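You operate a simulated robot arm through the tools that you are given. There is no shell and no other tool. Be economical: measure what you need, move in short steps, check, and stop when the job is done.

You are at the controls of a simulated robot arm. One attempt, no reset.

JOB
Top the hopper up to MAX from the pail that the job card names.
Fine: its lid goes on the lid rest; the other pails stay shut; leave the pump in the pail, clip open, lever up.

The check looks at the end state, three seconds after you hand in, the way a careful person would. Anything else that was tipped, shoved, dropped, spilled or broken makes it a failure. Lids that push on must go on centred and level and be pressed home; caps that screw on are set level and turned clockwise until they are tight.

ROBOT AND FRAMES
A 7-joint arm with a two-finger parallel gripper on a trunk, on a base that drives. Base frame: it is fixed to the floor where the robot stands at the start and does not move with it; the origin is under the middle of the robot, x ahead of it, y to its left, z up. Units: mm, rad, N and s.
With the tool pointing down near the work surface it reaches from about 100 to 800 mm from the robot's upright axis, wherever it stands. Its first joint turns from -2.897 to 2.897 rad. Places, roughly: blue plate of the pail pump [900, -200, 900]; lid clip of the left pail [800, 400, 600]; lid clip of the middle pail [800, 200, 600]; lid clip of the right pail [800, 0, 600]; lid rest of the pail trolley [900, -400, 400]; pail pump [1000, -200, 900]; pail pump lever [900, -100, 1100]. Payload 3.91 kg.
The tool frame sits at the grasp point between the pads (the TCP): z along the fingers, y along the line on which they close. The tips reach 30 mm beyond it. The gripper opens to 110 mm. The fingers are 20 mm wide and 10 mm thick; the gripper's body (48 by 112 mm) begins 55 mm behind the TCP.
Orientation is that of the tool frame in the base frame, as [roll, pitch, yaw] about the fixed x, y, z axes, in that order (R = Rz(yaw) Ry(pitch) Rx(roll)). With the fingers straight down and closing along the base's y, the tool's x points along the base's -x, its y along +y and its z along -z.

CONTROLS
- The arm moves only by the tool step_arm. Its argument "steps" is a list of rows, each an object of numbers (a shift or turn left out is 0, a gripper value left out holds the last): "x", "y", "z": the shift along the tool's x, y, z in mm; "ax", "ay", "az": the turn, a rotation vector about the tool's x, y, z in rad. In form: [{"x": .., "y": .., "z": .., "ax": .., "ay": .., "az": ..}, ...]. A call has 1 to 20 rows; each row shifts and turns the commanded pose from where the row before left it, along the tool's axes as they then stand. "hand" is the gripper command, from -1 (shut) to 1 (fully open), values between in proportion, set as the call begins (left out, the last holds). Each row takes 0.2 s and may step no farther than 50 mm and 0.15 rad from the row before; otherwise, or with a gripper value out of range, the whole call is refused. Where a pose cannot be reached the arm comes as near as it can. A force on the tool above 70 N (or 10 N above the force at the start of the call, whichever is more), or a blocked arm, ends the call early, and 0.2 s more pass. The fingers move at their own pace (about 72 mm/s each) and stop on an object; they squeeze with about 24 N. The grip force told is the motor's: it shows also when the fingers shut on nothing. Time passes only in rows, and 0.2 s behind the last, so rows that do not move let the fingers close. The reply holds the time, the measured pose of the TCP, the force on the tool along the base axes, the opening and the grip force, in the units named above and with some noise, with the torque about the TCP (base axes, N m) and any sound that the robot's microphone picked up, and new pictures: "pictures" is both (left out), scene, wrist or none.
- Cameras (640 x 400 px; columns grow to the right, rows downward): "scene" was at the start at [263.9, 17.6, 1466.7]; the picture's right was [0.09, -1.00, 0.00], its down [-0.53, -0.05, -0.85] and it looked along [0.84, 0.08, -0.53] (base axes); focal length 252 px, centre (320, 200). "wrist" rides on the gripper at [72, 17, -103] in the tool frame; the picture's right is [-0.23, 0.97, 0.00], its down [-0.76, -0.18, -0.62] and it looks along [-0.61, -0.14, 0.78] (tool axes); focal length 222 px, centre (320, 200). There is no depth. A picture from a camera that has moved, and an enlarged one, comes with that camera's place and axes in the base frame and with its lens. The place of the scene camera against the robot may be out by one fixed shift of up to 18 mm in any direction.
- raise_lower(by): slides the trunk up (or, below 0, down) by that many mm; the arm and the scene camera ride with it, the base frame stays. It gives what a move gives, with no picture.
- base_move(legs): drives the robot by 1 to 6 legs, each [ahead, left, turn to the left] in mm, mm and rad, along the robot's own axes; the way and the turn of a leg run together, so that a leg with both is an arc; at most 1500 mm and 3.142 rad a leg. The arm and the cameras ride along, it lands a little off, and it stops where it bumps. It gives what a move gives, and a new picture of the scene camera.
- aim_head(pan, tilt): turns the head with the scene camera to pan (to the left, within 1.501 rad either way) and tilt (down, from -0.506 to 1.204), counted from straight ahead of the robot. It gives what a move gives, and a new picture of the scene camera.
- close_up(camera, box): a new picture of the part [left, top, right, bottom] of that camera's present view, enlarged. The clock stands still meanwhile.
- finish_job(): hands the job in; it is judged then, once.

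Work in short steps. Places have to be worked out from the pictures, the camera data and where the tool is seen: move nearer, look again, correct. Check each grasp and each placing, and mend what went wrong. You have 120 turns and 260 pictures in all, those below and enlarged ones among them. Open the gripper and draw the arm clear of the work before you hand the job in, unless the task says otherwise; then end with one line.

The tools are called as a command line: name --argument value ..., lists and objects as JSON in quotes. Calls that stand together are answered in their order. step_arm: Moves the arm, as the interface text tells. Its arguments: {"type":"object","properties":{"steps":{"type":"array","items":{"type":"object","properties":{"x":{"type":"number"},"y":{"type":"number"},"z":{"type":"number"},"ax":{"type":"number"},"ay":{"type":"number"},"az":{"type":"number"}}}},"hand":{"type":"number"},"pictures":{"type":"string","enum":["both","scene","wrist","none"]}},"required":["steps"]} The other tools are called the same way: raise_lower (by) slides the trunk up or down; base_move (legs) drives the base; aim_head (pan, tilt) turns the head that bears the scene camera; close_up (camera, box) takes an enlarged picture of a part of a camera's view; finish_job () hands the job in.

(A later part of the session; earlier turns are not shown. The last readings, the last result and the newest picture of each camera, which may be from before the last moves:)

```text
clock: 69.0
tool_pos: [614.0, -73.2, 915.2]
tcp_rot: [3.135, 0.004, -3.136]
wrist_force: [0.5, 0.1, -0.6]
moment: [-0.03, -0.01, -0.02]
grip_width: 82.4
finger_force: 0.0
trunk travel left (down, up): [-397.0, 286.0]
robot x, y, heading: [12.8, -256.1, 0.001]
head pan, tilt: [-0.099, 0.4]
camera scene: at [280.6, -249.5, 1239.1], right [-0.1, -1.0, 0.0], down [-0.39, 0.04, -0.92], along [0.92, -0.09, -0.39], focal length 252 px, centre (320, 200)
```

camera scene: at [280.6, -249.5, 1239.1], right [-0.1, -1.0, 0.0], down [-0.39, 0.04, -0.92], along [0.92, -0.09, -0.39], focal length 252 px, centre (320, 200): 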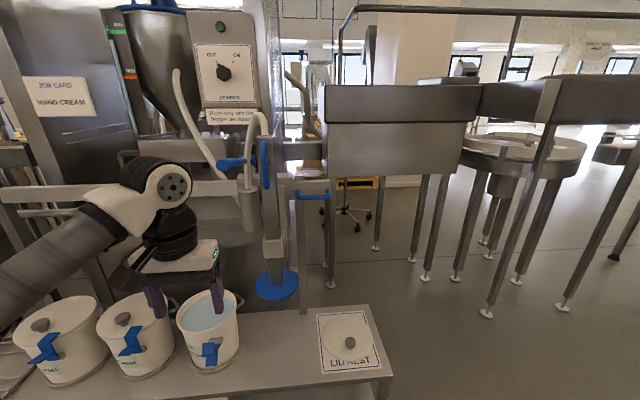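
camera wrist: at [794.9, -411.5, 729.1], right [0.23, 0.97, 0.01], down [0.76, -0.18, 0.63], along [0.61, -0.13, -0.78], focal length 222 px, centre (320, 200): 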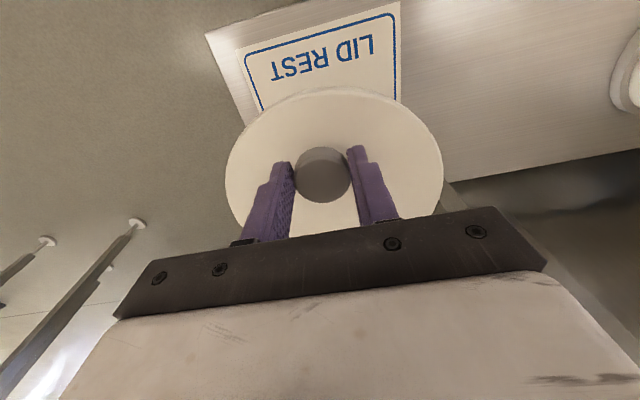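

I enlarge the pump to triangulate its handles.

close_up --camera "scene" --box '[200, 100, 360, 200]'

close_up --camera "scene" --box '[200, 190, 360, 300]'

step_arm --hand 1 --steps '[{"ay": -0.143}, {"ay": -0.143}, {"ay": -0.143}, {"ay": -0.143}, {"ay": -0.143}, {"ay": -0.143}, {"ay": -0.143}, {"ay": -0.143}, {"ay": -0.143}, {"ay": -0.143}, {"ay": -0.14}]' --pictures "both"

```text
4.00 times, centred on (280, 150) of scene
camera zoom: at [280.6, -249.5, 1239.1], right [-0.1, -1.0, 0.0], down [-0.39, 0.04, -0.92], along [0.92, -0.09, -0.39], focal length 1007 px, centre (480, 400)
```

zoom: 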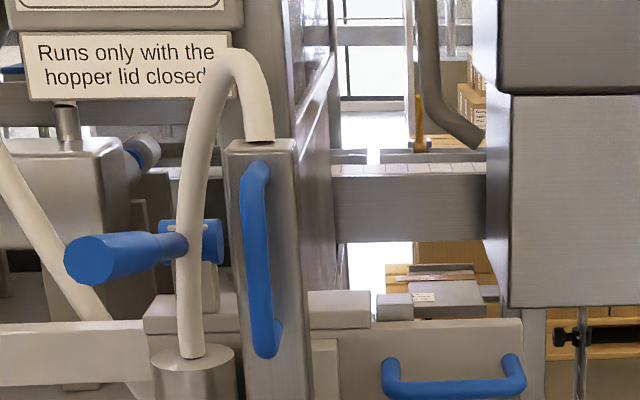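

```text
3.64 times, centred on (280, 245) of scene
camera zoom: at [280.6, -249.5, 1239.1], right [-0.1, -1.0, 0.0], down [-0.39, 0.04, -0.92], along [0.92, -0.09, -0.39], focal length 916 px, centre (466, 36)
```

zoom: 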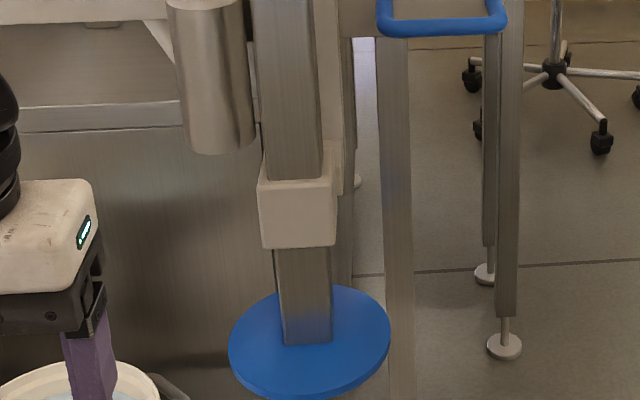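

```text
clock: 71.4
tool_pos: [637.7, -46.8, 925.5]
tcp_rot: [1.116, 1.56, 1.115]
wrist_force: [-0.3, 0.6, 0.4]
moment: [-0.02, -0.04, 0.02]
grip_width: 109.9
finger_force: 0.0
out of reach, approached as far as the arm can: row 9, 10, 11
trunk travel left (down, up): [-397.0, 286.0]
robot x, y, heading: [15.6, -252.0, 0.004]
head pan, tilt: [-0.099, 0.4]
camera scene: at [280.7, -249.6, 1239.2], right [-0.1, -1.0, 0.0], down [-0.39, 0.04, -0.92], along [0.92, -0.09, -0.39], focal length 252 px, centre (320, 200)
camera wrist: at [534.8, -30.5, 851.5], right [0.0, 0.97, 0.24], down [-0.63, -0.19, 0.76], along [0.78, -0.15, 0.61], focal length 222 px, centre (320, 200)
```

scene: 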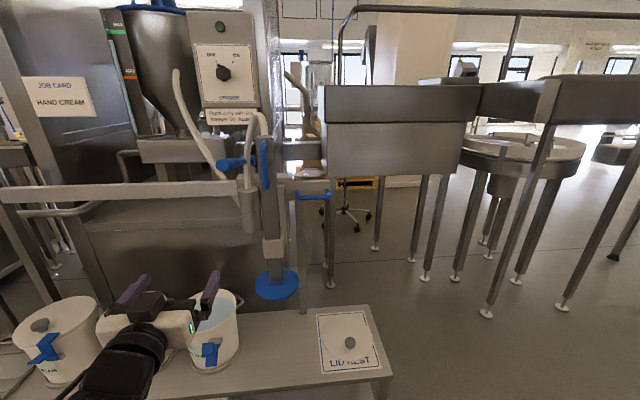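
wrist: 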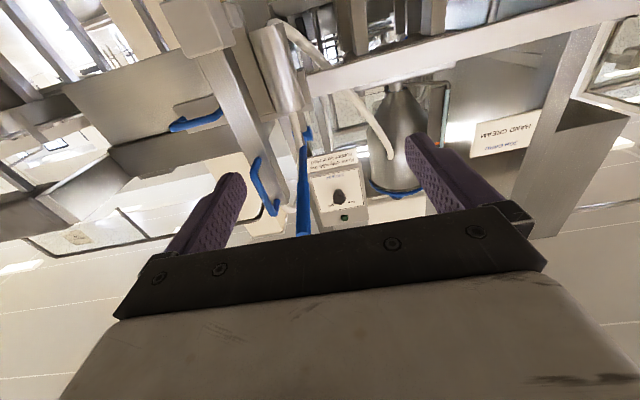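

Tool is horizontal. Triangulated: D-handle bar ≈ (861, -185, 1025–1130), U handle bar ≈ (980, -306, 944), lever end ≈ (778, -115, 1100). I line up with the lower D bar from a distance, then drive nearer.

step_arm --hand 0.1 --steps '[{"x": -23, "y": -28, "z": -6}, {"x": -23, "y": -28, "z": -6}, {"x": -23, "y": -28, "z": -6}, {"x": -23, "y": -28, "z": -6}, {"x": -23, "y": -28, "z": -6}]' --pictures "none"

base_move --legs '[[180, 0, 0]]'

step_arm --steps '[{}]' --pictures "wrist"

```text
clock: 72.6
tool_pos: [644.3, -154.5, 1058.9]
tcp_rot: [1.418, 1.563, 1.423]
wrist_force: [0.3, 0.7, -0.6]
moment: [-0.01, -0.02, 0.02]
grip_width: 60.4
finger_force: 0.0
out of reach, approached as far as the arm can: row 1, 2, 3, 4
trunk travel left (down, up): [-397.0, 286.0]
robot x, y, heading: [14.2, -250.6, 0.0]
head pan, tilt: [-0.099, 0.4]
```

```text
clock: 74.2
tool_pos: [817.3, -154.3, 1057.7]
tcp_rot: [1.484, 1.56, 1.489]
wrist_force: [-8.7, 2.6, 0.9]
moment: [-0.04, 0.04, -0.14]
grip_width: 59.4
finger_force: 0.1
trunk travel left (down, up): [-397.0, 286.0]
robot x, y, heading: [192.2, -248.8, 0.004]
head pan, tilt: [-0.099, 0.4]
stopped in leg 1: the force on the tool passed its limit at 78 N (the readings are from after the stop); the commanded pose is now the measured one
camera scene: at [456.2, -248.5, 1239.4], right [-0.1, -1.0, 0.0], down [-0.39, 0.04, -0.92], along [0.92, -0.09, -0.39], focal length 252 px, centre (320, 200)
```

scene: 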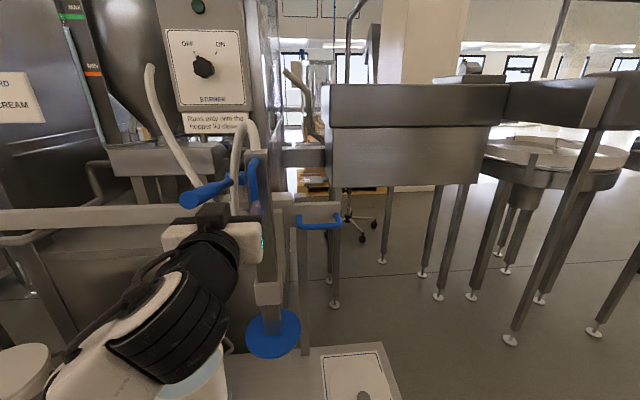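

```text
clock: 74.6
tool_pos: [817.5, -156.1, 1058.9]
tcp_rot: [1.494, 1.559, 1.497]
wrist_force: [-12.8, 3.0, 1.6]
moment: [-0.03, 0.08, -0.25]
grip_width: 58.3
finger_force: 0.0
trunk travel left (down, up): [-397.0, 286.0]
robot x, y, heading: [187.6, -250.8, 0.006]
head pan, tilt: [-0.099, 0.4]
camera wrist: at [713.7, -139.0, 984.8], right [0.0, 0.97, 0.24], down [-0.62, -0.19, 0.76], along [0.78, -0.15, 0.61], focal length 222 px, centre (320, 200)
```

wrist: 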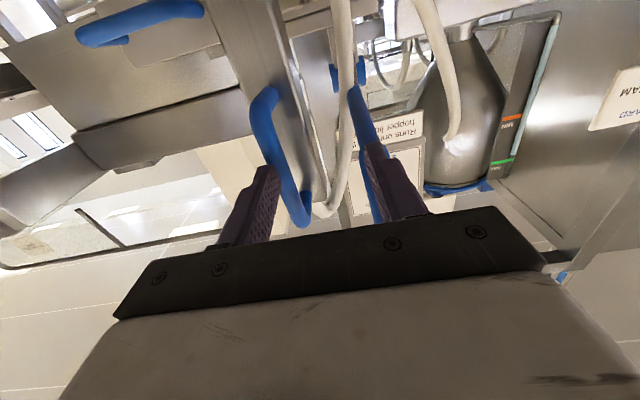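

The arm ended 30 mm left of where I meant, so the right finger bumped the D handle. I back off 40 mm and check the pump.

step_arm --steps '[{"z": -20}, {"z": -25}]' --pictures "wrist"

close_up --camera "scene" --box '[160, 100, 360, 350]'

```text
clock: 75.2
tool_pos: [799.0, -148.2, 1068.6]
tcp_rot: [2.941, 1.539, 2.93]
wrist_force: [18.8, -9.1, -53.9]
moment: [-1.69, 1.78, -0.97]
grip_width: 55.7
finger_force: 0.0
out of reach, approached as far as the arm can: row 1, 2
trunk travel left (down, up): [-397.0, 286.0]
robot x, y, heading: [190.0, -247.5, 0.002]
head pan, tilt: [-0.099, 0.4]
camera wrist: at [693.3, -130.9, 998.0], right [0.02, 0.97, 0.23], down [-0.6, -0.18, 0.78], along [0.8, -0.15, 0.58], focal length 222 px, centre (320, 200)
```

wrist: 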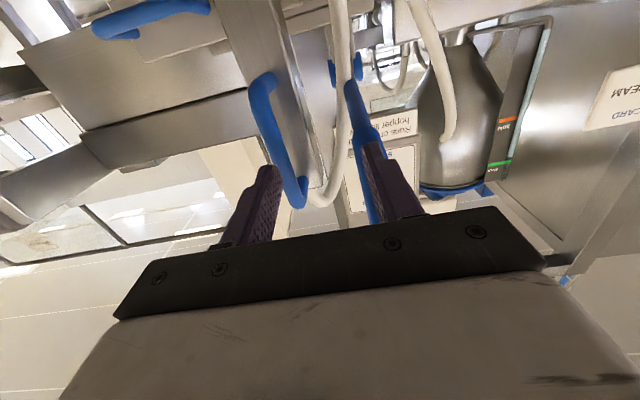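

```text
1.60 times, centred on (260, 225) of scene
camera zoom: at [462.6, -249.4, 1236.6], right [-0.1, -1.0, 0.0], down [-0.39, 0.04, -0.92], along [0.91, -0.09, -0.39], focal length 403 px, centre (416, 160)
```

zoom: 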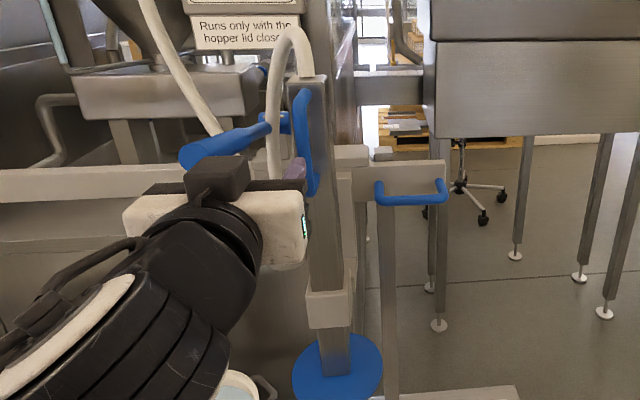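

The hand rose against the lever from below (-54 N). I lower the trunk 25 mm to free it, then drive back.

raise_lower --by -25

base_move --legs '[[-150, 0, 0]]'

close_up --camera "scene" --box '[200, 100, 360, 200]'

```text
clock: 75.9
tool_pos: [791.0, -143.0, 1056.5]
tcp_rot: [1.421, 1.559, 1.424]
wrist_force: [-0.2, -0.2, 0.3]
moment: [0.0, 0.01, 0.01]
grip_width: 60.6
finger_force: 0.1
trunk travel left (down, up): [-372.0, 311.0]
robot x, y, heading: [192.0, -249.1, 0.005]
head pan, tilt: [-0.099, 0.4]
```

```text
clock: 77.3
tool_pos: [641.2, -145.3, 1056.1]
tcp_rot: [1.735, 1.561, 1.733]
wrist_force: [0.3, 0.6, 0.0]
moment: [0.01, 0.03, -0.04]
grip_width: 60.6
finger_force: 0.1
trunk travel left (down, up): [-372.0, 311.0]
robot x, y, heading: [41.0, -250.8, 0.005]
head pan, tilt: [-0.099, 0.4]
camera scene: at [307.0, -249.5, 1214.2], right [-0.1, -1.0, 0.0], down [-0.39, 0.04, -0.92], along [0.92, -0.09, -0.39], focal length 252 px, centre (320, 200)
```

scene: 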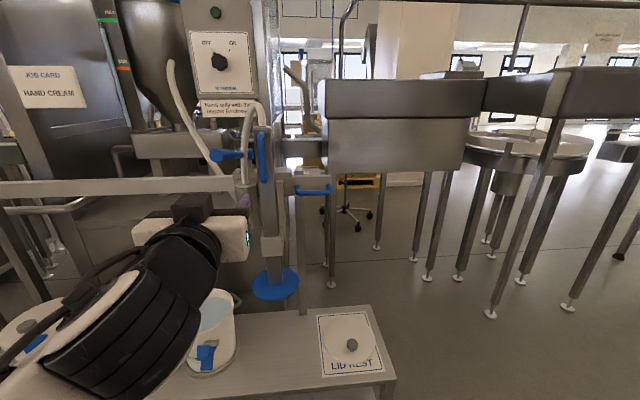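

```text
4.00 times, centred on (280, 150) of scene
camera zoom: at [307.0, -249.5, 1214.2], right [-0.1, -1.0, 0.0], down [-0.39, 0.04, -0.92], along [0.92, -0.09, -0.39], focal length 1007 px, centre (480, 400)
```

zoom: 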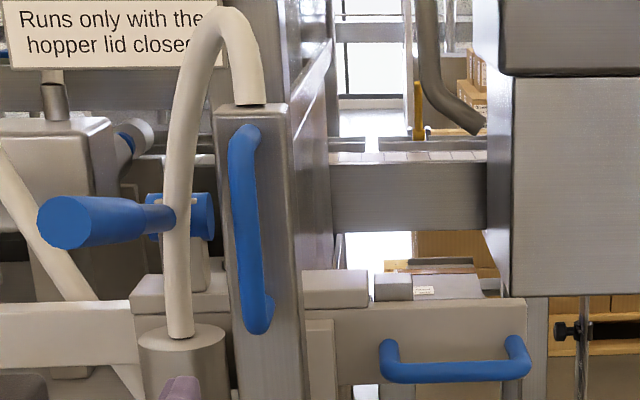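

The pump looks unharmed. The arm was too folded; I extend it, strafe the base left and then set the tool right in front of the D handle, checking the pose before approaching.

step_arm --steps '[{"z": 20, "x": 5}, {"z": 20, "x": 5}, {"z": 20, "x": 4}]' --pictures "none"

base_move --legs '[[0, 180, 0]]'

step_arm --steps '[{"y": -45}, {"y": -45}, {"y": -45}, {"y": -45}, {"y": -40}]' --pictures "both"

```text
clock: 78.1
tool_pos: [701.9, -146.4, 1040.8]
tcp_rot: [1.726, 1.558, 1.726]
wrist_force: [-0.7, 0.0, -0.3]
moment: [0.01, -0.03, 0.02]
grip_width: 60.6
finger_force: 0.1
trunk travel left (down, up): [-372.0, 311.0]
robot x, y, heading: [40.5, -252.1, 0.001]
head pan, tilt: [-0.099, 0.4]
```

```text
clock: 80.2
tool_pos: [701.0, 37.5, 1041.8]
tcp_rot: [1.74, 1.56, 1.737]
wrist_force: [0.1, -0.5, -0.5]
moment: [0.0, 0.02, -0.01]
grip_width: 60.5
finger_force: 0.0
trunk travel left (down, up): [-372.0, 311.0]
robot x, y, heading: [38.2, -68.1, 0.004]
head pan, tilt: [-0.099, 0.4]
camera scene: at [306.7, -66.2, 1214.1], right [-0.1, -1.0, 0.0], down [-0.39, 0.04, -0.92], along [0.92, -0.09, -0.39], focal length 252 px, centre (320, 200)
```

scene: 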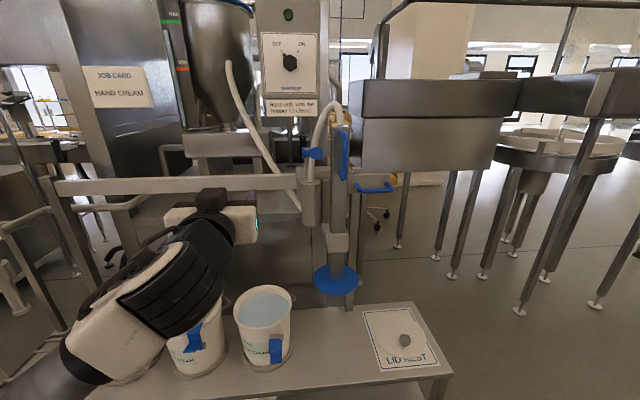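

```text
clock: 81.4
tool_pos: [701.0, -183.6, 1038.4]
tcp_rot: [1.687, 1.561, 1.685]
wrist_force: [-0.4, 0.6, 0.3]
moment: [-0.01, -0.01, 0.03]
grip_width: 60.5
finger_force: 0.0
trunk travel left (down, up): [-372.0, 311.0]
robot x, y, heading: [42.5, -68.5, 0.002]
head pan, tilt: [-0.099, 0.4]
camera scene: at [306.8, -66.2, 1214.1], right [-0.1, -1.0, 0.0], down [-0.39, 0.04, -0.92], along [0.92, -0.09, -0.39], focal length 252 px, centre (320, 200)
camera wrist: at [597.5, -166.2, 965.2], right [0.0, 0.97, 0.24], down [-0.62, -0.19, 0.76], along [0.78, -0.15, 0.6], focal length 222 px, centre (320, 200)
```

scene: 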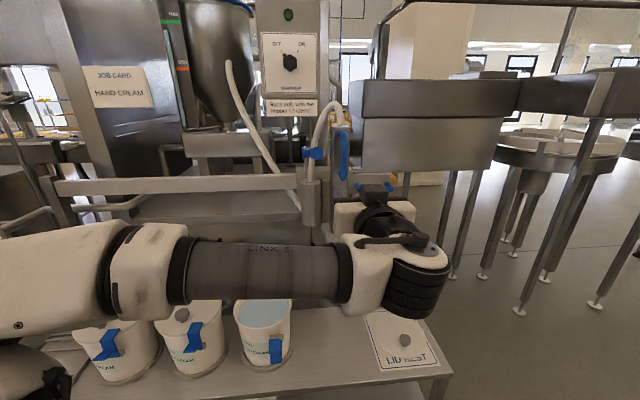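
wrist: 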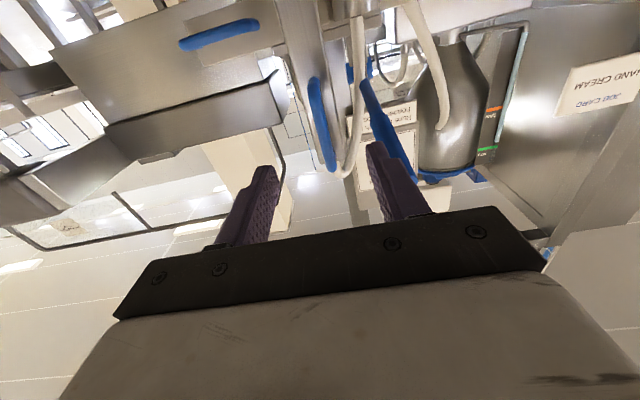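

The D bar is at column ~315, level row 106: about 5 mm right of the tool axis. I correct 4 mm and drive 100 mm ahead.

step_arm --steps '[{"y": -4}]' --pictures "none"

base_move --legs '[[95, 0, 0]]'

step_arm --steps '[{}]' --pictures "wrist"

```text
clock: 81.8
tool_pos: [700.5, -185.6, 1038.8]
tcp_rot: [1.756, 1.561, 1.755]
wrist_force: [-0.3, 0.1, -0.5]
moment: [0.01, 0.0, 0.0]
grip_width: 60.4
finger_force: 0.0
trunk travel left (down, up): [-372.0, 311.0]
robot x, y, heading: [37.2, -65.3, 0.001]
head pan, tilt: [-0.099, 0.4]
```

```text
clock: 82.9
tool_pos: [796.5, -187.6, 1037.7]
tcp_rot: [1.75, 1.557, 1.748]
wrist_force: [-0.1, 1.2, 0.1]
moment: [0.0, 0.01, 0.0]
grip_width: 60.5
finger_force: 0.1
trunk travel left (down, up): [-372.0, 311.0]
robot x, y, heading: [137.6, -69.8, -0.001]
head pan, tilt: [-0.099, 0.4]
camera scene: at [403.2, -66.1, 1214.1], right [-0.1, -1.0, 0.0], down [-0.39, 0.04, -0.92], along [0.92, -0.09, -0.39], focal length 252 px, centre (320, 200)
```

scene: 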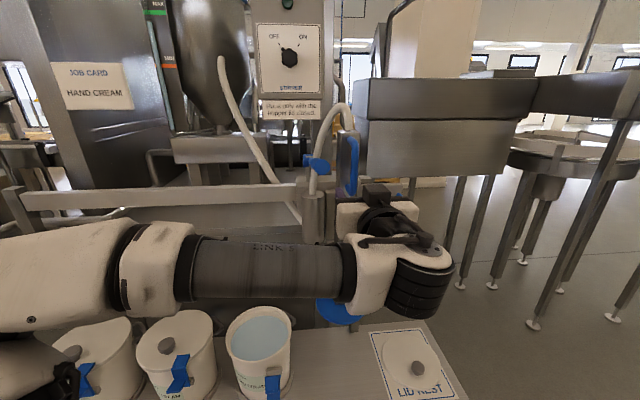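

```text
clock: 83.3
tool_pos: [797.8, -185.6, 1038.1]
tcp_rot: [1.741, 1.557, 1.739]
wrist_force: [-0.3, -1.0, 0.2]
moment: [-0.01, 0.01, 0.01]
grip_width: 60.9
finger_force: 0.0
trunk travel left (down, up): [-372.0, 311.0]
robot x, y, heading: [135.7, -68.8, -0.0]
head pan, tilt: [-0.099, 0.4]
camera wrist: at [693.8, -170.1, 964.9], right [0.0, 0.97, 0.24], down [-0.62, -0.19, 0.76], along [0.78, -0.15, 0.6], focal length 222 px, centre (320, 200)
```

wrist: 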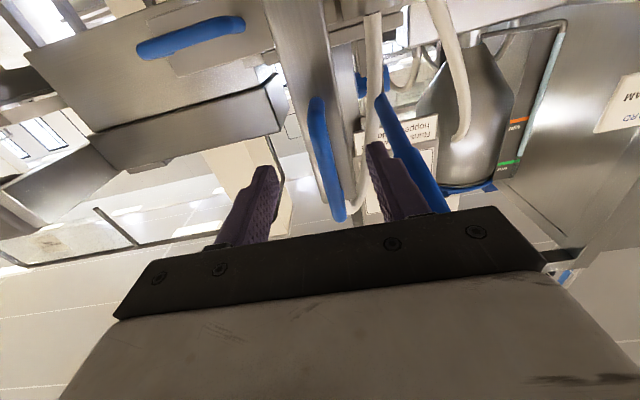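

The bar is centred between the fingers. I advance 50 mm in small steps.

step_arm --steps '[{"z": 15}, {"z": 15}, {"z": 10}, {"z": 8}]' --pictures "wrist"

close_up --camera "scene" --box '[280, 90, 460, 250]'

```text
clock: 84.3
tool_pos: [844.6, -186.8, 1037.7]
tcp_rot: [1.703, 1.56, 1.702]
wrist_force: [0.3, 0.1, 0.5]
moment: [0.01, -0.02, -0.01]
grip_width: 60.9
finger_force: 0.1
trunk travel left (down, up): [-372.0, 311.0]
robot x, y, heading: [136.6, -67.4, 0.002]
head pan, tilt: [-0.099, 0.4]
camera wrist: at [741.8, -170.5, 964.2], right [0.0, 0.97, 0.24], down [-0.62, -0.19, 0.76], along [0.78, -0.15, 0.6], focal length 222 px, centre (320, 200)
```

wrist: 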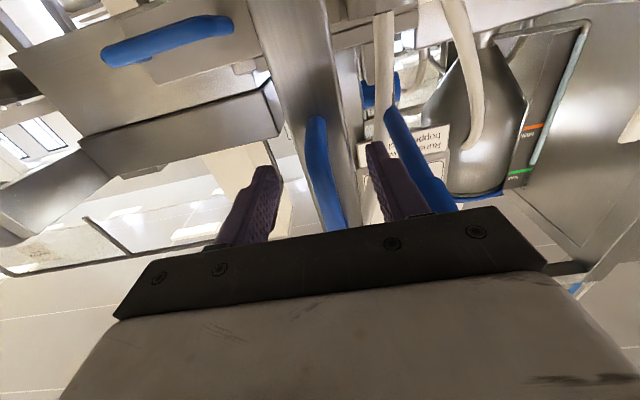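

```text
2.50 times, centred on (370, 170) of scene
camera zoom: at [403.1, -66.1, 1214.1], right [-0.1, -1.0, 0.0], down [-0.39, 0.04, -0.92], along [0.92, -0.09, -0.39], focal length 630 px, centre (195, 275)
```

zoom: 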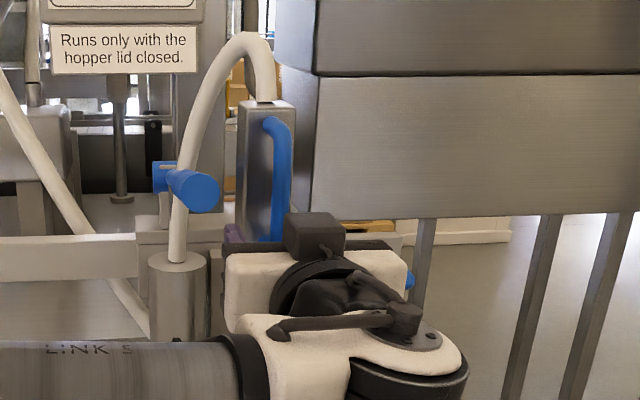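

I advance 10 mm more and close on the bar.

step_arm --steps '[{"z": 5}, {"z": 5}]' --pictures "none"

step_arm --hand -1 --steps '[{}, {}, {}]' --pictures "wrist"

```text
clock: 84.9
tool_pos: [854.0, -186.0, 1038.5]
tcp_rot: [1.751, 1.561, 1.751]
wrist_force: [0.0, 0.9, -0.1]
moment: [0.01, -0.04, -0.02]
grip_width: 60.5
finger_force: 0.1
trunk travel left (down, up): [-372.0, 311.0]
robot x, y, heading: [139.4, -66.4, 0.004]
head pan, tilt: [-0.099, 0.4]
```

```text
clock: 85.7
tool_pos: [856.3, -185.1, 1037.3]
tcp_rot: [1.797, 1.559, 1.798]
wrist_force: [-0.9, 6.8, -1.2]
moment: [-0.52, -0.04, 0.05]
grip_width: 13.8
finger_force: 44.9
trunk travel left (down, up): [-372.0, 311.0]
robot x, y, heading: [131.2, -69.4, 0.001]
head pan, tilt: [-0.099, 0.4]
camera wrist: at [751.8, -169.4, 964.9], right [0.0, 0.97, 0.24], down [-0.62, -0.19, 0.76], along [0.78, -0.15, 0.6], focal length 222 px, centre (320, 200)
```

wrist: 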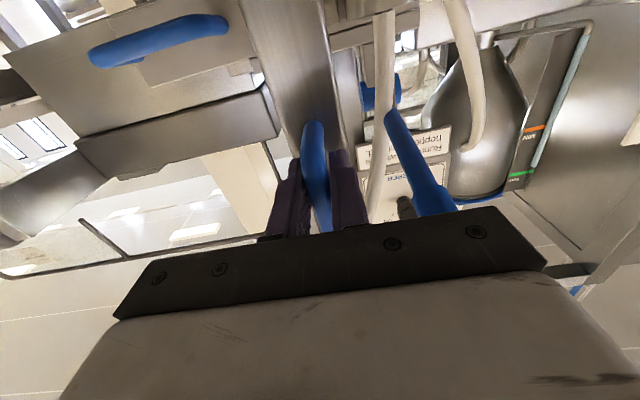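

Gripped the D bar. I test sliding the carriage to the left a little.

step_arm --steps '[{"y": 8}, {"y": 8}, {"y": 8}, {"y": 8}]' --pictures "scene"

```text
clock: 86.7
tool_pos: [855.5, -153.7, 1038.3]
tcp_rot: [1.811, 1.559, 1.814]
wrist_force: [3.3, 1.4, -1.9]
moment: [-0.53, -1.25, 0.02]
grip_width: 13.8
finger_force: 45.1
trunk travel left (down, up): [-372.0, 311.0]
robot x, y, heading: [134.4, -67.6, 0.003]
head pan, tilt: [-0.099, 0.4]
camera scene: at [403.3, -65.7, 1213.9], right [-0.1, -1.0, 0.0], down [-0.39, 0.04, -0.92], along [0.92, -0.09, -0.39], focal length 252 px, centre (320, 200)
```

scene: 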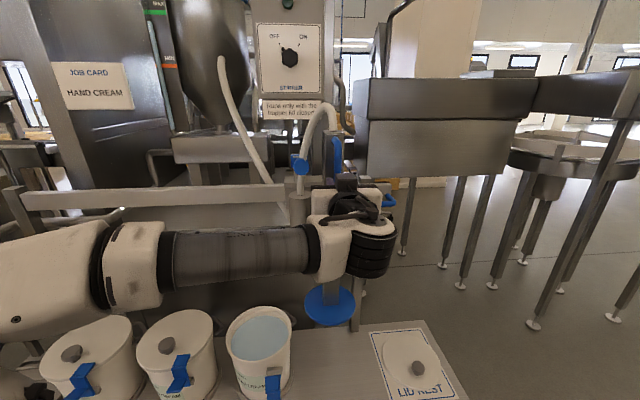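

The carriage slides freely. I go on 170 mm left.

step_arm --steps '[{"y": 14}, {"y": 14}, {"y": 14}, {"y": 14}, {"y": 14}, {"y": 14}, {"y": 14}, {"y": 14}, {"y": 14}, {"y": 14}, {"y": 14}, {"y": 14}]' --pictures "scene"

aim_head --pan 0.1 --tilt 0.7

```text
clock: 89.3
tool_pos: [855.0, 14.5, 1038.5]
tcp_rot: [2.094, 1.56, 2.093]
wrist_force: [-20.0, 1.5, -28.7]
moment: [-0.53, 0.11, -0.01]
grip_width: 13.8
finger_force: 44.9
trunk travel left (down, up): [-372.0, 311.0]
robot x, y, heading: [134.8, -64.9, 0.008]
head pan, tilt: [-0.099, 0.4]
camera scene: at [403.7, -65.4, 1213.9], right [-0.1, -1.0, 0.0], down [-0.39, 0.04, -0.92], along [0.92, -0.09, -0.39], focal length 252 px, centre (320, 200)
```

scene: 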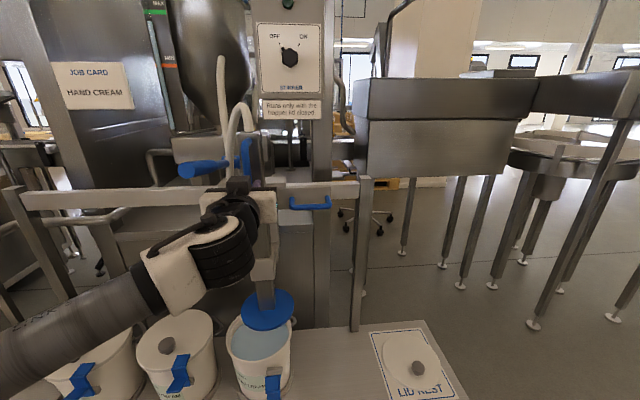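

```text
clock: 90.1
tool_pos: [855.9, 13.2, 1039.3]
tcp_rot: [2.077, 1.558, 2.078]
wrist_force: [-20.8, 1.8, -30.0]
moment: [-0.51, -0.07, 0.0]
grip_width: 14.0
finger_force: 44.7
trunk travel left (down, up): [-372.0, 311.0]
robot x, y, heading: [139.5, -65.5, 0.003]
head pan, tilt: [0.099, 0.7]
camera scene: at [396.0, -48.1, 1187.1], right [0.1, -0.99, 0.0], down [-0.64, -0.07, -0.77], along [0.76, 0.08, -0.64], focal length 252 px, centre (320, 200)
```

scene: 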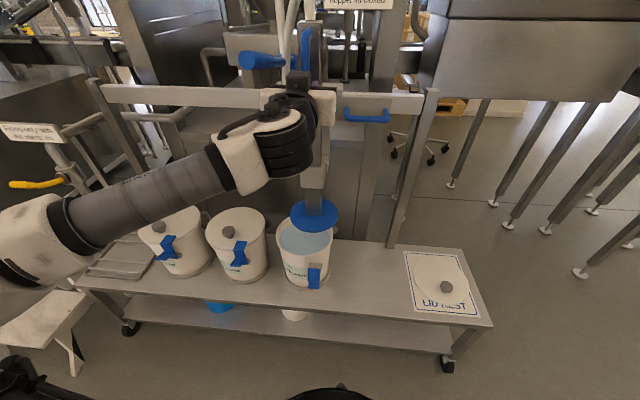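

The plate is nearly over the pail. I zoom to compare plate and pail centre.

close_up --camera "scene" --box '[255, 180, 360, 300]'

```text
3.33 times, centred on (308, 240) of scene
camera zoom: at [396.0, -48.1, 1187.1], right [0.1, -0.99, 0.0], down [-0.64, -0.07, -0.77], along [0.76, 0.08, -0.64], focal length 839 px, centre (362, 67)
```

zoom: 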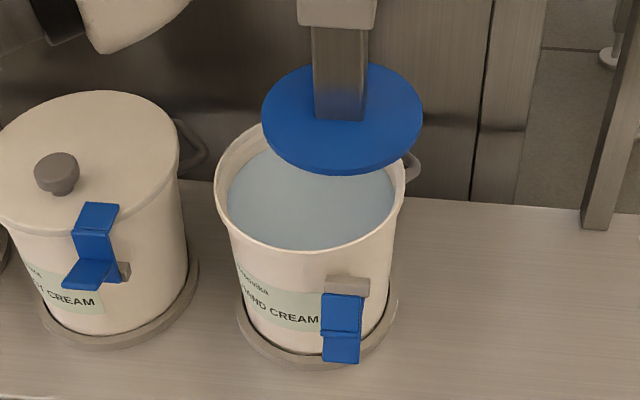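

Plate centre y ≈ 13, pail centre y ≈ 43–44, with about 12 mm radial clearance. I slide 30 mm more.

step_arm --steps '[{"y": 10}, {"y": 10}, {"y": 10}, {}]' --pictures "none"

close_up --camera "scene" --box '[255, 180, 360, 300]'

```text
clock: 91.1
tool_pos: [855.2, 44.6, 1038.9]
tcp_rot: [2.014, 1.561, 2.014]
wrist_force: [-19.7, 2.2, -27.7]
moment: [-0.5, 0.18, -0.01]
grip_width: 13.8
finger_force: 45.7
trunk travel left (down, up): [-372.0, 311.0]
robot x, y, heading: [138.4, -68.7, -0.003]
head pan, tilt: [0.099, 0.7]
```

```text
3.33 times, centred on (308, 240) of scene
camera zoom: at [396.1, -47.9, 1187.1], right [0.1, -0.99, 0.0], down [-0.64, -0.07, -0.76], along [0.76, 0.08, -0.64], focal length 839 px, centre (362, 67)
```

zoom: 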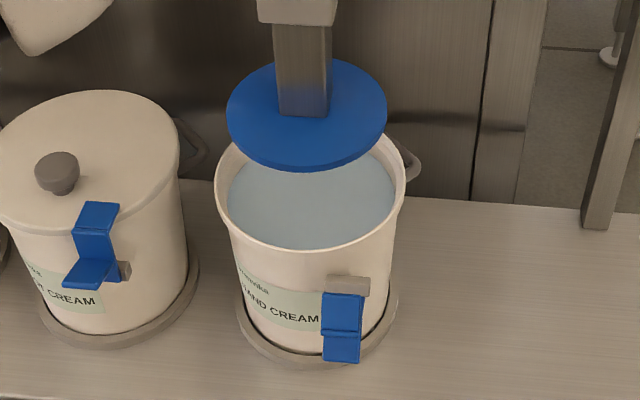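

Aligned within a few mm. Now I pull the D handle down step by step.

step_arm --steps '[{"x": 8}, {"x": 8}, {"x": 8}, {"x": 8}]' --pictures "none"

close_up --camera "scene" --box '[235, 20, 375, 300]'

```text
clock: 92.1
tool_pos: [854.9, 44.4, 1006.9]
tcp_rot: [2.034, 1.557, 2.031]
wrist_force: [5.8, 2.8, -4.6]
moment: [-0.54, -0.83, -0.07]
grip_width: 13.4
finger_force: 44.5
trunk travel left (down, up): [-372.0, 311.0]
robot x, y, heading: [132.8, -64.1, 0.003]
head pan, tilt: [0.099, 0.7]
```

```text
1.43 times, centred on (305, 160) of scene
camera zoom: at [396.1, -48.1, 1186.9], right [0.1, -0.99, 0.0], down [-0.64, -0.07, -0.76], along [0.76, 0.08, -0.64], focal length 360 px, centre (341, 257)
```

zoom: 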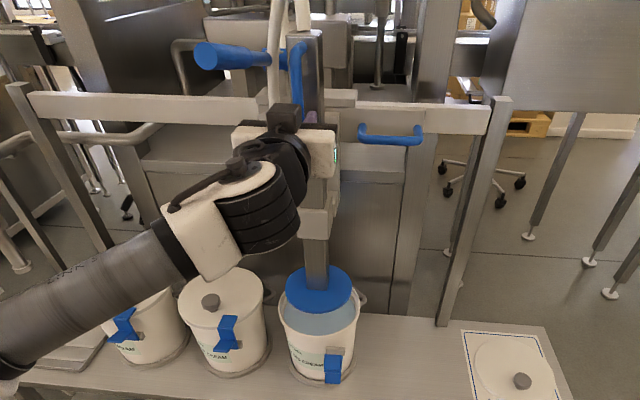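

The column follows. Forearm lies in front of the trolley, so there is room. I continue down.

step_arm --steps '[{"x": 8}, {"x": 8}, {"x": 8}, {"x": 8}]' --pictures "none"

close_up --camera "scene" --box '[255, 180, 360, 300]'

```text
clock: 93.1
tool_pos: [855.1, 45.4, 976.2]
tcp_rot: [1.863, 1.56, 1.864]
wrist_force: [8.0, -1.5, -4.3]
moment: [-0.68, 0.34, -0.02]
grip_width: 13.8
finger_force: 45.0
trunk travel left (down, up): [-372.0, 311.0]
robot x, y, heading: [137.8, -69.3, 0.001]
head pan, tilt: [0.099, 0.7]
```

```text
3.33 times, centred on (308, 240) of scene
camera zoom: at [396.2, -48.4, 1187.0], right [0.1, -0.99, 0.0], down [-0.64, -0.07, -0.76], along [0.76, 0.08, -0.64], focal length 839 px, centre (362, 67)
```

zoom: 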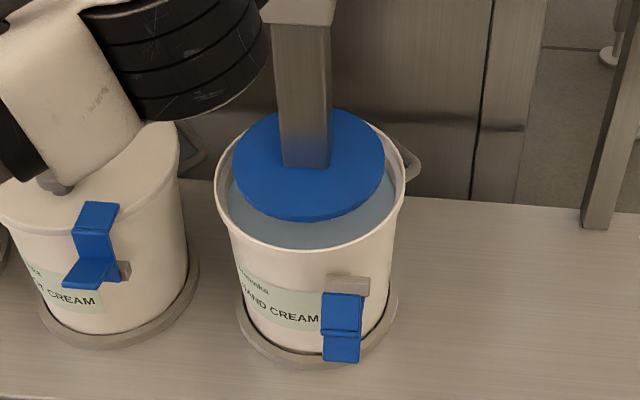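

Well centred. I lower further, in finer steps near the rim.

step_arm --steps '[{"x": 6}, {"x": 6}, {"x": 6}, {"x": 6}]' --pictures "none"

close_up --camera "scene" --box '[255, 180, 360, 300]'

```text
clock: 94.1
tool_pos: [854.9, 45.1, 952.7]
tcp_rot: [1.813, 1.559, 1.812]
wrist_force: [8.1, 0.8, -4.3]
moment: [-0.63, -0.27, 0.01]
grip_width: 13.8
finger_force: 45.1
trunk travel left (down, up): [-372.0, 311.0]
robot x, y, heading: [136.9, -67.9, 0.0]
head pan, tilt: [0.099, 0.7]
```

```text
3.33 times, centred on (308, 240) of scene
camera zoom: at [396.3, -48.2, 1187.0], right [0.1, -0.99, 0.0], down [-0.64, -0.07, -0.76], along [0.76, 0.08, -0.64], focal length 839 px, centre (362, 67)
```

zoom: 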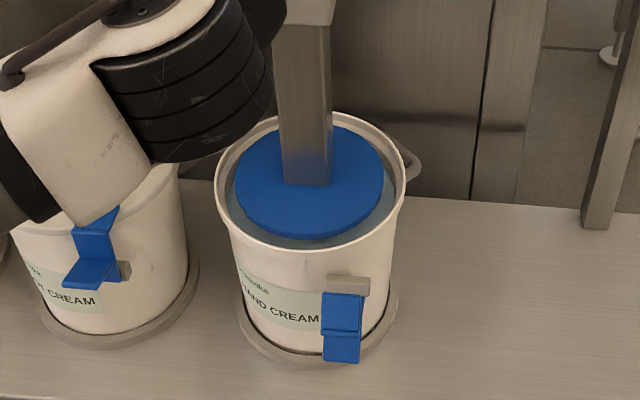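

The plate is entering the pail, centred. I continue.

step_arm --steps '[{"x": 5}, {"x": 5}, {"x": 5}, {"x": 5}, {"x": 5}]' --pictures "none"

close_up --camera "scene" --box '[255, 180, 360, 300]'

```text
clock: 95.3
tool_pos: [854.0, 45.2, 931.8]
tcp_rot: [1.041, 1.555, 1.038]
wrist_force: [23.7, 0.6, 30.0]
moment: [-0.75, 0.18, -0.03]
grip_width: 13.7
finger_force: 44.9
trunk travel left (down, up): [-372.0, 311.0]
robot x, y, heading: [138.2, -68.1, -0.001]
head pan, tilt: [0.099, 0.7]
```

```text
3.33 times, centred on (308, 240) of scene
camera zoom: at [395.1, -48.9, 1188.2], right [0.1, -0.99, 0.0], down [-0.64, -0.06, -0.77], along [0.76, 0.08, -0.64], focal length 839 px, centre (362, 67)
```

zoom: 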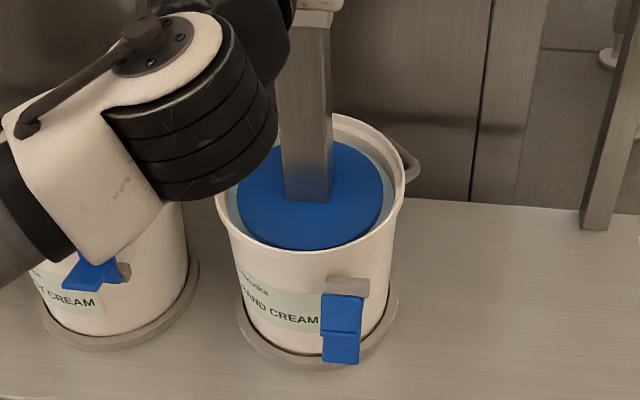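

Upward force 30 N: the plate meets the cream (or an end stop). I press a little more to be sure it is seated.

step_arm --steps '[{"x": 3}, {"x": 3}, {}]' --pictures "wrist"

close_up --camera "scene" --box '[255, 180, 360, 300]'

```text
clock: 96.1
tool_pos: [853.4, 44.2, 926.5]
tcp_rot: [1.016, 1.556, 1.014]
wrist_force: [10.8, -0.3, 37.5]
moment: [-0.62, -0.23, -0.21]
grip_width: 13.9
finger_force: 44.5
trunk travel left (down, up): [-372.0, 311.0]
robot x, y, heading: [137.7, -72.0, 0.008]
head pan, tilt: [0.099, 0.7]
camera wrist: at [750.2, 61.2, 851.8], right [0.0, 0.97, 0.24], down [-0.63, -0.19, 0.75], along [0.78, -0.15, 0.61], focal length 222 px, centre (320, 200)
```

wrist: 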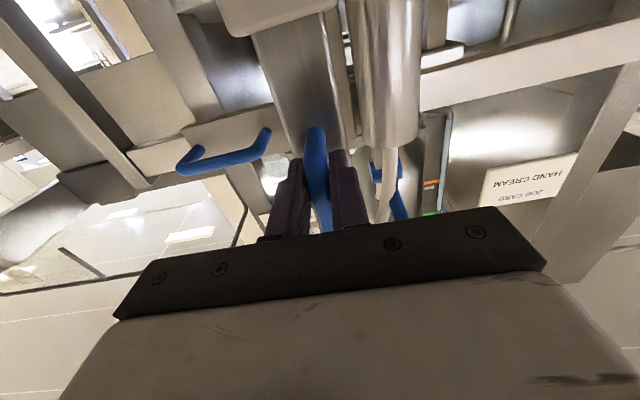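

```text
3.33 times, centred on (308, 240) of scene
camera zoom: at [393.3, -48.9, 1188.0], right [0.1, -0.99, 0.0], down [-0.64, -0.06, -0.77], along [0.76, 0.08, -0.64], focal length 839 px, centre (362, 67)
```

zoom: 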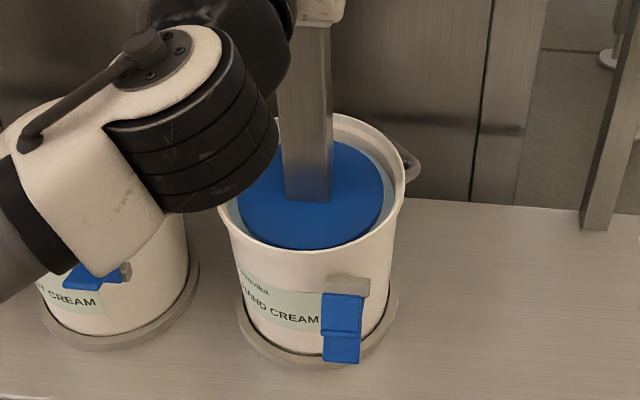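

The column no longer moves down: the plate sits on the cream. I relieve, open only slightly (cylinder close by), and draw straight back.

step_arm --steps '[{"x": -4}]' --pictures "none"

step_arm --hand -0.5 --steps '[{}, {}]' --pictures "none"

step_arm --steps '[{"z": -10}, {"z": -20}, {"z": -20}]' --pictures "wrist"

close_up --camera "scene" --box '[235, 20, 375, 300]'

```text
clock: 96.5
tool_pos: [852.0, 44.3, 926.5]
tcp_rot: [1.649, 1.56, 1.649]
wrist_force: [-18.0, 0.9, 12.0]
moment: [-0.53, -1.16, -0.1]
grip_width: 14.0
finger_force: 45.2
trunk travel left (down, up): [-372.0, 311.0]
robot x, y, heading: [138.1, -68.6, 0.002]
head pan, tilt: [0.099, 0.7]
```

```text
clock: 97.1
tool_pos: [854.8, 44.1, 925.3]
tcp_rot: [1.872, 1.56, 1.869]
wrist_force: [0.6, 0.1, -0.3]
moment: [0.0, 0.03, -0.01]
grip_width: 27.2
finger_force: 0.1
trunk travel left (down, up): [-372.0, 311.0]
robot x, y, heading: [137.2, -66.9, 0.006]
head pan, tilt: [0.099, 0.7]
```

```text
clock: 97.9
tool_pos: [818.0, 52.0, 931.3]
tcp_rot: [1.779, 1.56, 1.775]
wrist_force: [-0.1, 1.0, -0.4]
moment: [0.0, -0.01, -0.01]
grip_width: 27.3
finger_force: 0.0
out of reach, approached as far as the arm can: row 3
trunk travel left (down, up): [-372.0, 311.0]
robot x, y, heading: [135.4, -64.1, 0.002]
head pan, tilt: [0.099, 0.7]
camera wrist: at [713.9, 67.2, 857.0], right [0.0, 0.97, 0.24], down [-0.62, -0.18, 0.76], along [0.78, -0.15, 0.6], focal length 222 px, centre (320, 200)
```

wrist: 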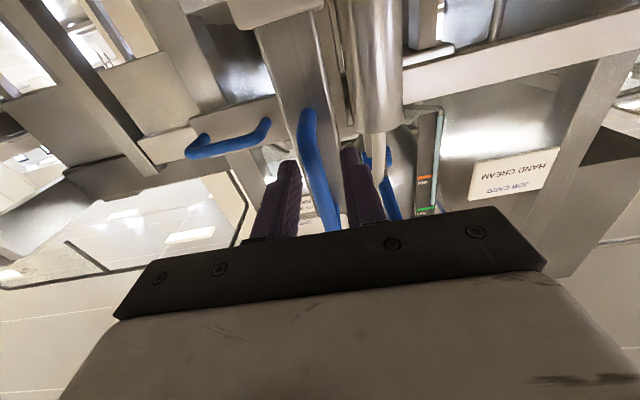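

```text
1.43 times, centred on (305, 160) of scene
camera zoom: at [395.5, -48.5, 1187.3], right [0.1, -0.99, 0.0], down [-0.64, -0.07, -0.76], along [0.76, 0.08, -0.64], focal length 360 px, centre (341, 257)
```

zoom: 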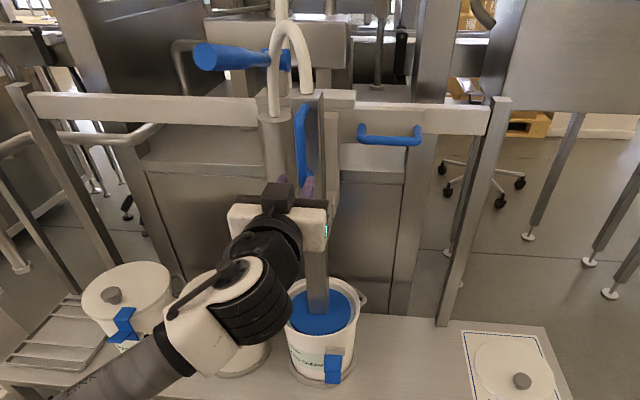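

The plate stays down. I drive back, turn the tool down again and rise, to work the lever next.

base_move --legs '[[-130, 0, 0]]'

step_arm --hand 0 --steps '[{"ay": 0.143}, {"ay": 0.143}, {"ay": 0.143}, {"ay": 0.143}, {"ay": 0.143}, {"ay": 0.143}, {"ay": 0.143}, {"ay": 0.143}, {"ay": 0.143}, {"ay": 0.143}, {"ay": 0.14}]' --pictures "none"

aim_head --pan 0.0 --tilt 0.25

```text
clock: 99.2
tool_pos: [686.2, 52.3, 930.5]
tcp_rot: [1.752, 1.56, 1.753]
wrist_force: [-0.4, -0.3, -0.1]
moment: [-0.03, 0.0, 0.0]
grip_width: 27.7
finger_force: 0.1
trunk travel left (down, up): [-372.0, 311.0]
robot x, y, heading: [3.1, -66.0, 0.002]
head pan, tilt: [0.099, 0.7]
camera scene: at [264.6, -48.5, 1187.3], right [0.1, -0.99, 0.0], down [-0.64, -0.07, -0.77], along [0.76, 0.08, -0.64], focal length 252 px, centre (320, 200)
```

scene: 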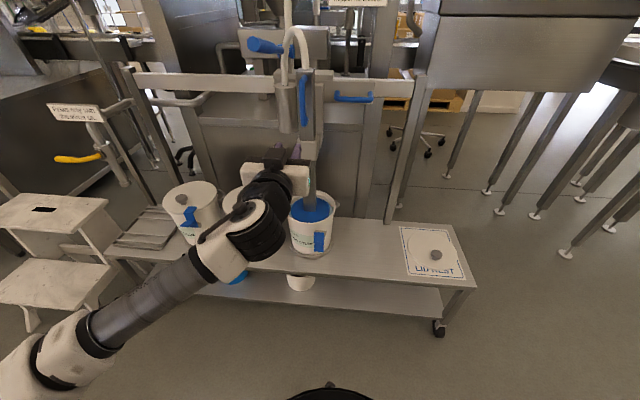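

```text
clock: 101.6
tool_pos: [687.3, 51.9, 931.0]
tcp_rot: [3.131, -0.005, 3.14]
wrist_force: [0.6, -0.7, 0.4]
moment: [0.04, -0.01, 0.01]
grip_width: 54.9
finger_force: 0.0
trunk travel left (down, up): [-372.0, 311.0]
robot x, y, heading: [4.6, -70.5, -0.001]
head pan, tilt: [0.099, 0.7]
```

```text
clock: 102.5
tool_pos: [686.1, 52.0, 930.9]
tcp_rot: [3.131, 0.002, -3.14]
wrist_force: [0.0, -0.4, 0.3]
moment: [-0.03, -0.03, 0.0]
grip_width: 55.0
finger_force: 0.0
trunk travel left (down, up): [-372.0, 311.0]
robot x, y, heading: [8.1, -65.5, 0.004]
head pan, tilt: [0.0, 0.25]
camera scene: at [273.5, -56.9, 1228.1], right [0.0, -1.0, 0.0], down [-0.25, 0.0, -0.97], along [0.97, 0.0, -0.25], focal length 252 px, centre (320, 200)
```

scene: 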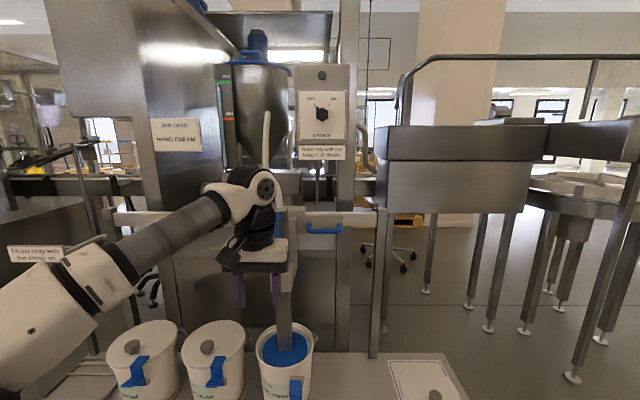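

I raise the trunk 150 mm and the tool above lever height, shift it to y ≈ 116, and read the gauge as it stands now.

raise_lower --by 150

step_arm --steps '[{"y": 32, "z": -35}, {"y": 32, "z": -35}, {"z": -30}]' --pictures "both"

close_up --camera "scene" --box '[195, 40, 315, 220]'

```text
clock: 104.2
tool_pos: [686.3, 52.5, 1080.8]
tcp_rot: [3.131, 0.0, 3.141]
wrist_force: [-0.3, 0.1, 0.3]
moment: [-0.02, 0.01, 0.0]
grip_width: 54.8
finger_force: 0.0
trunk travel left (down, up): [-522.0, 161.0]
robot x, y, heading: [7.1, -66.5, 0.002]
head pan, tilt: [0.0, 0.25]
```

```text
clock: 105.0
tool_pos: [684.0, 113.9, 1181.2]
tcp_rot: [3.13, -0.001, -3.14]
wrist_force: [-0.4, -0.2, 0.5]
moment: [0.0, 0.05, 0.02]
grip_width: 54.9
finger_force: 0.0
trunk travel left (down, up): [-522.0, 161.0]
robot x, y, heading: [5.9, -65.0, 0.002]
head pan, tilt: [0.0, 0.25]
camera scene: at [273.4, -57.2, 1378.1], right [0.0, -1.0, 0.0], down [-0.25, 0.0, -0.97], along [0.97, 0.0, -0.25], focal length 252 px, centre (320, 200)
camera wrist: at [612.0, 128.5, 1283.6], right [0.23, 0.97, 0.01], down [0.76, -0.18, 0.62], along [0.61, -0.13, -0.78], focal length 222 px, centre (320, 200)
```

scene: 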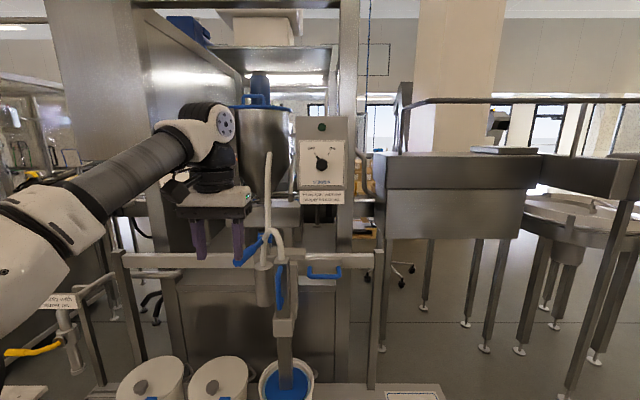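
wrist: 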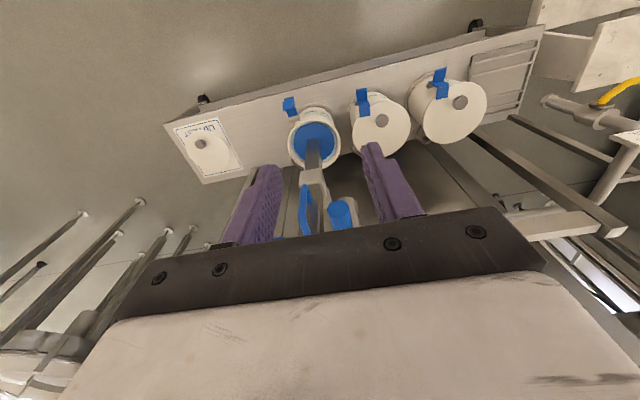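

```text
2.22 times, centred on (255, 130) of scene
camera zoom: at [273.4, -57.2, 1378.1], right [0.0, -1.0, 0.0], down [-0.25, 0.0, -0.97], along [0.97, 0.0, -0.25], focal length 560 px, centre (464, 356)
```

zoom: 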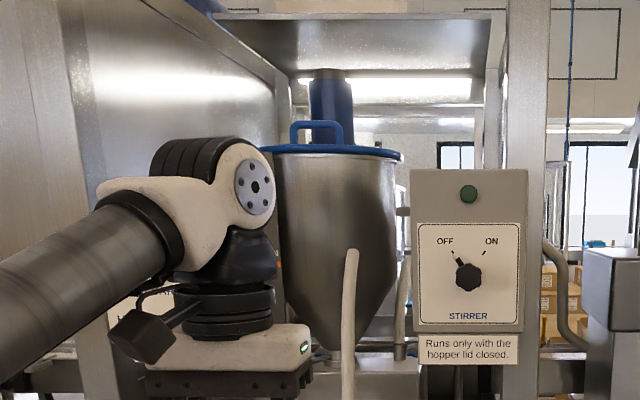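

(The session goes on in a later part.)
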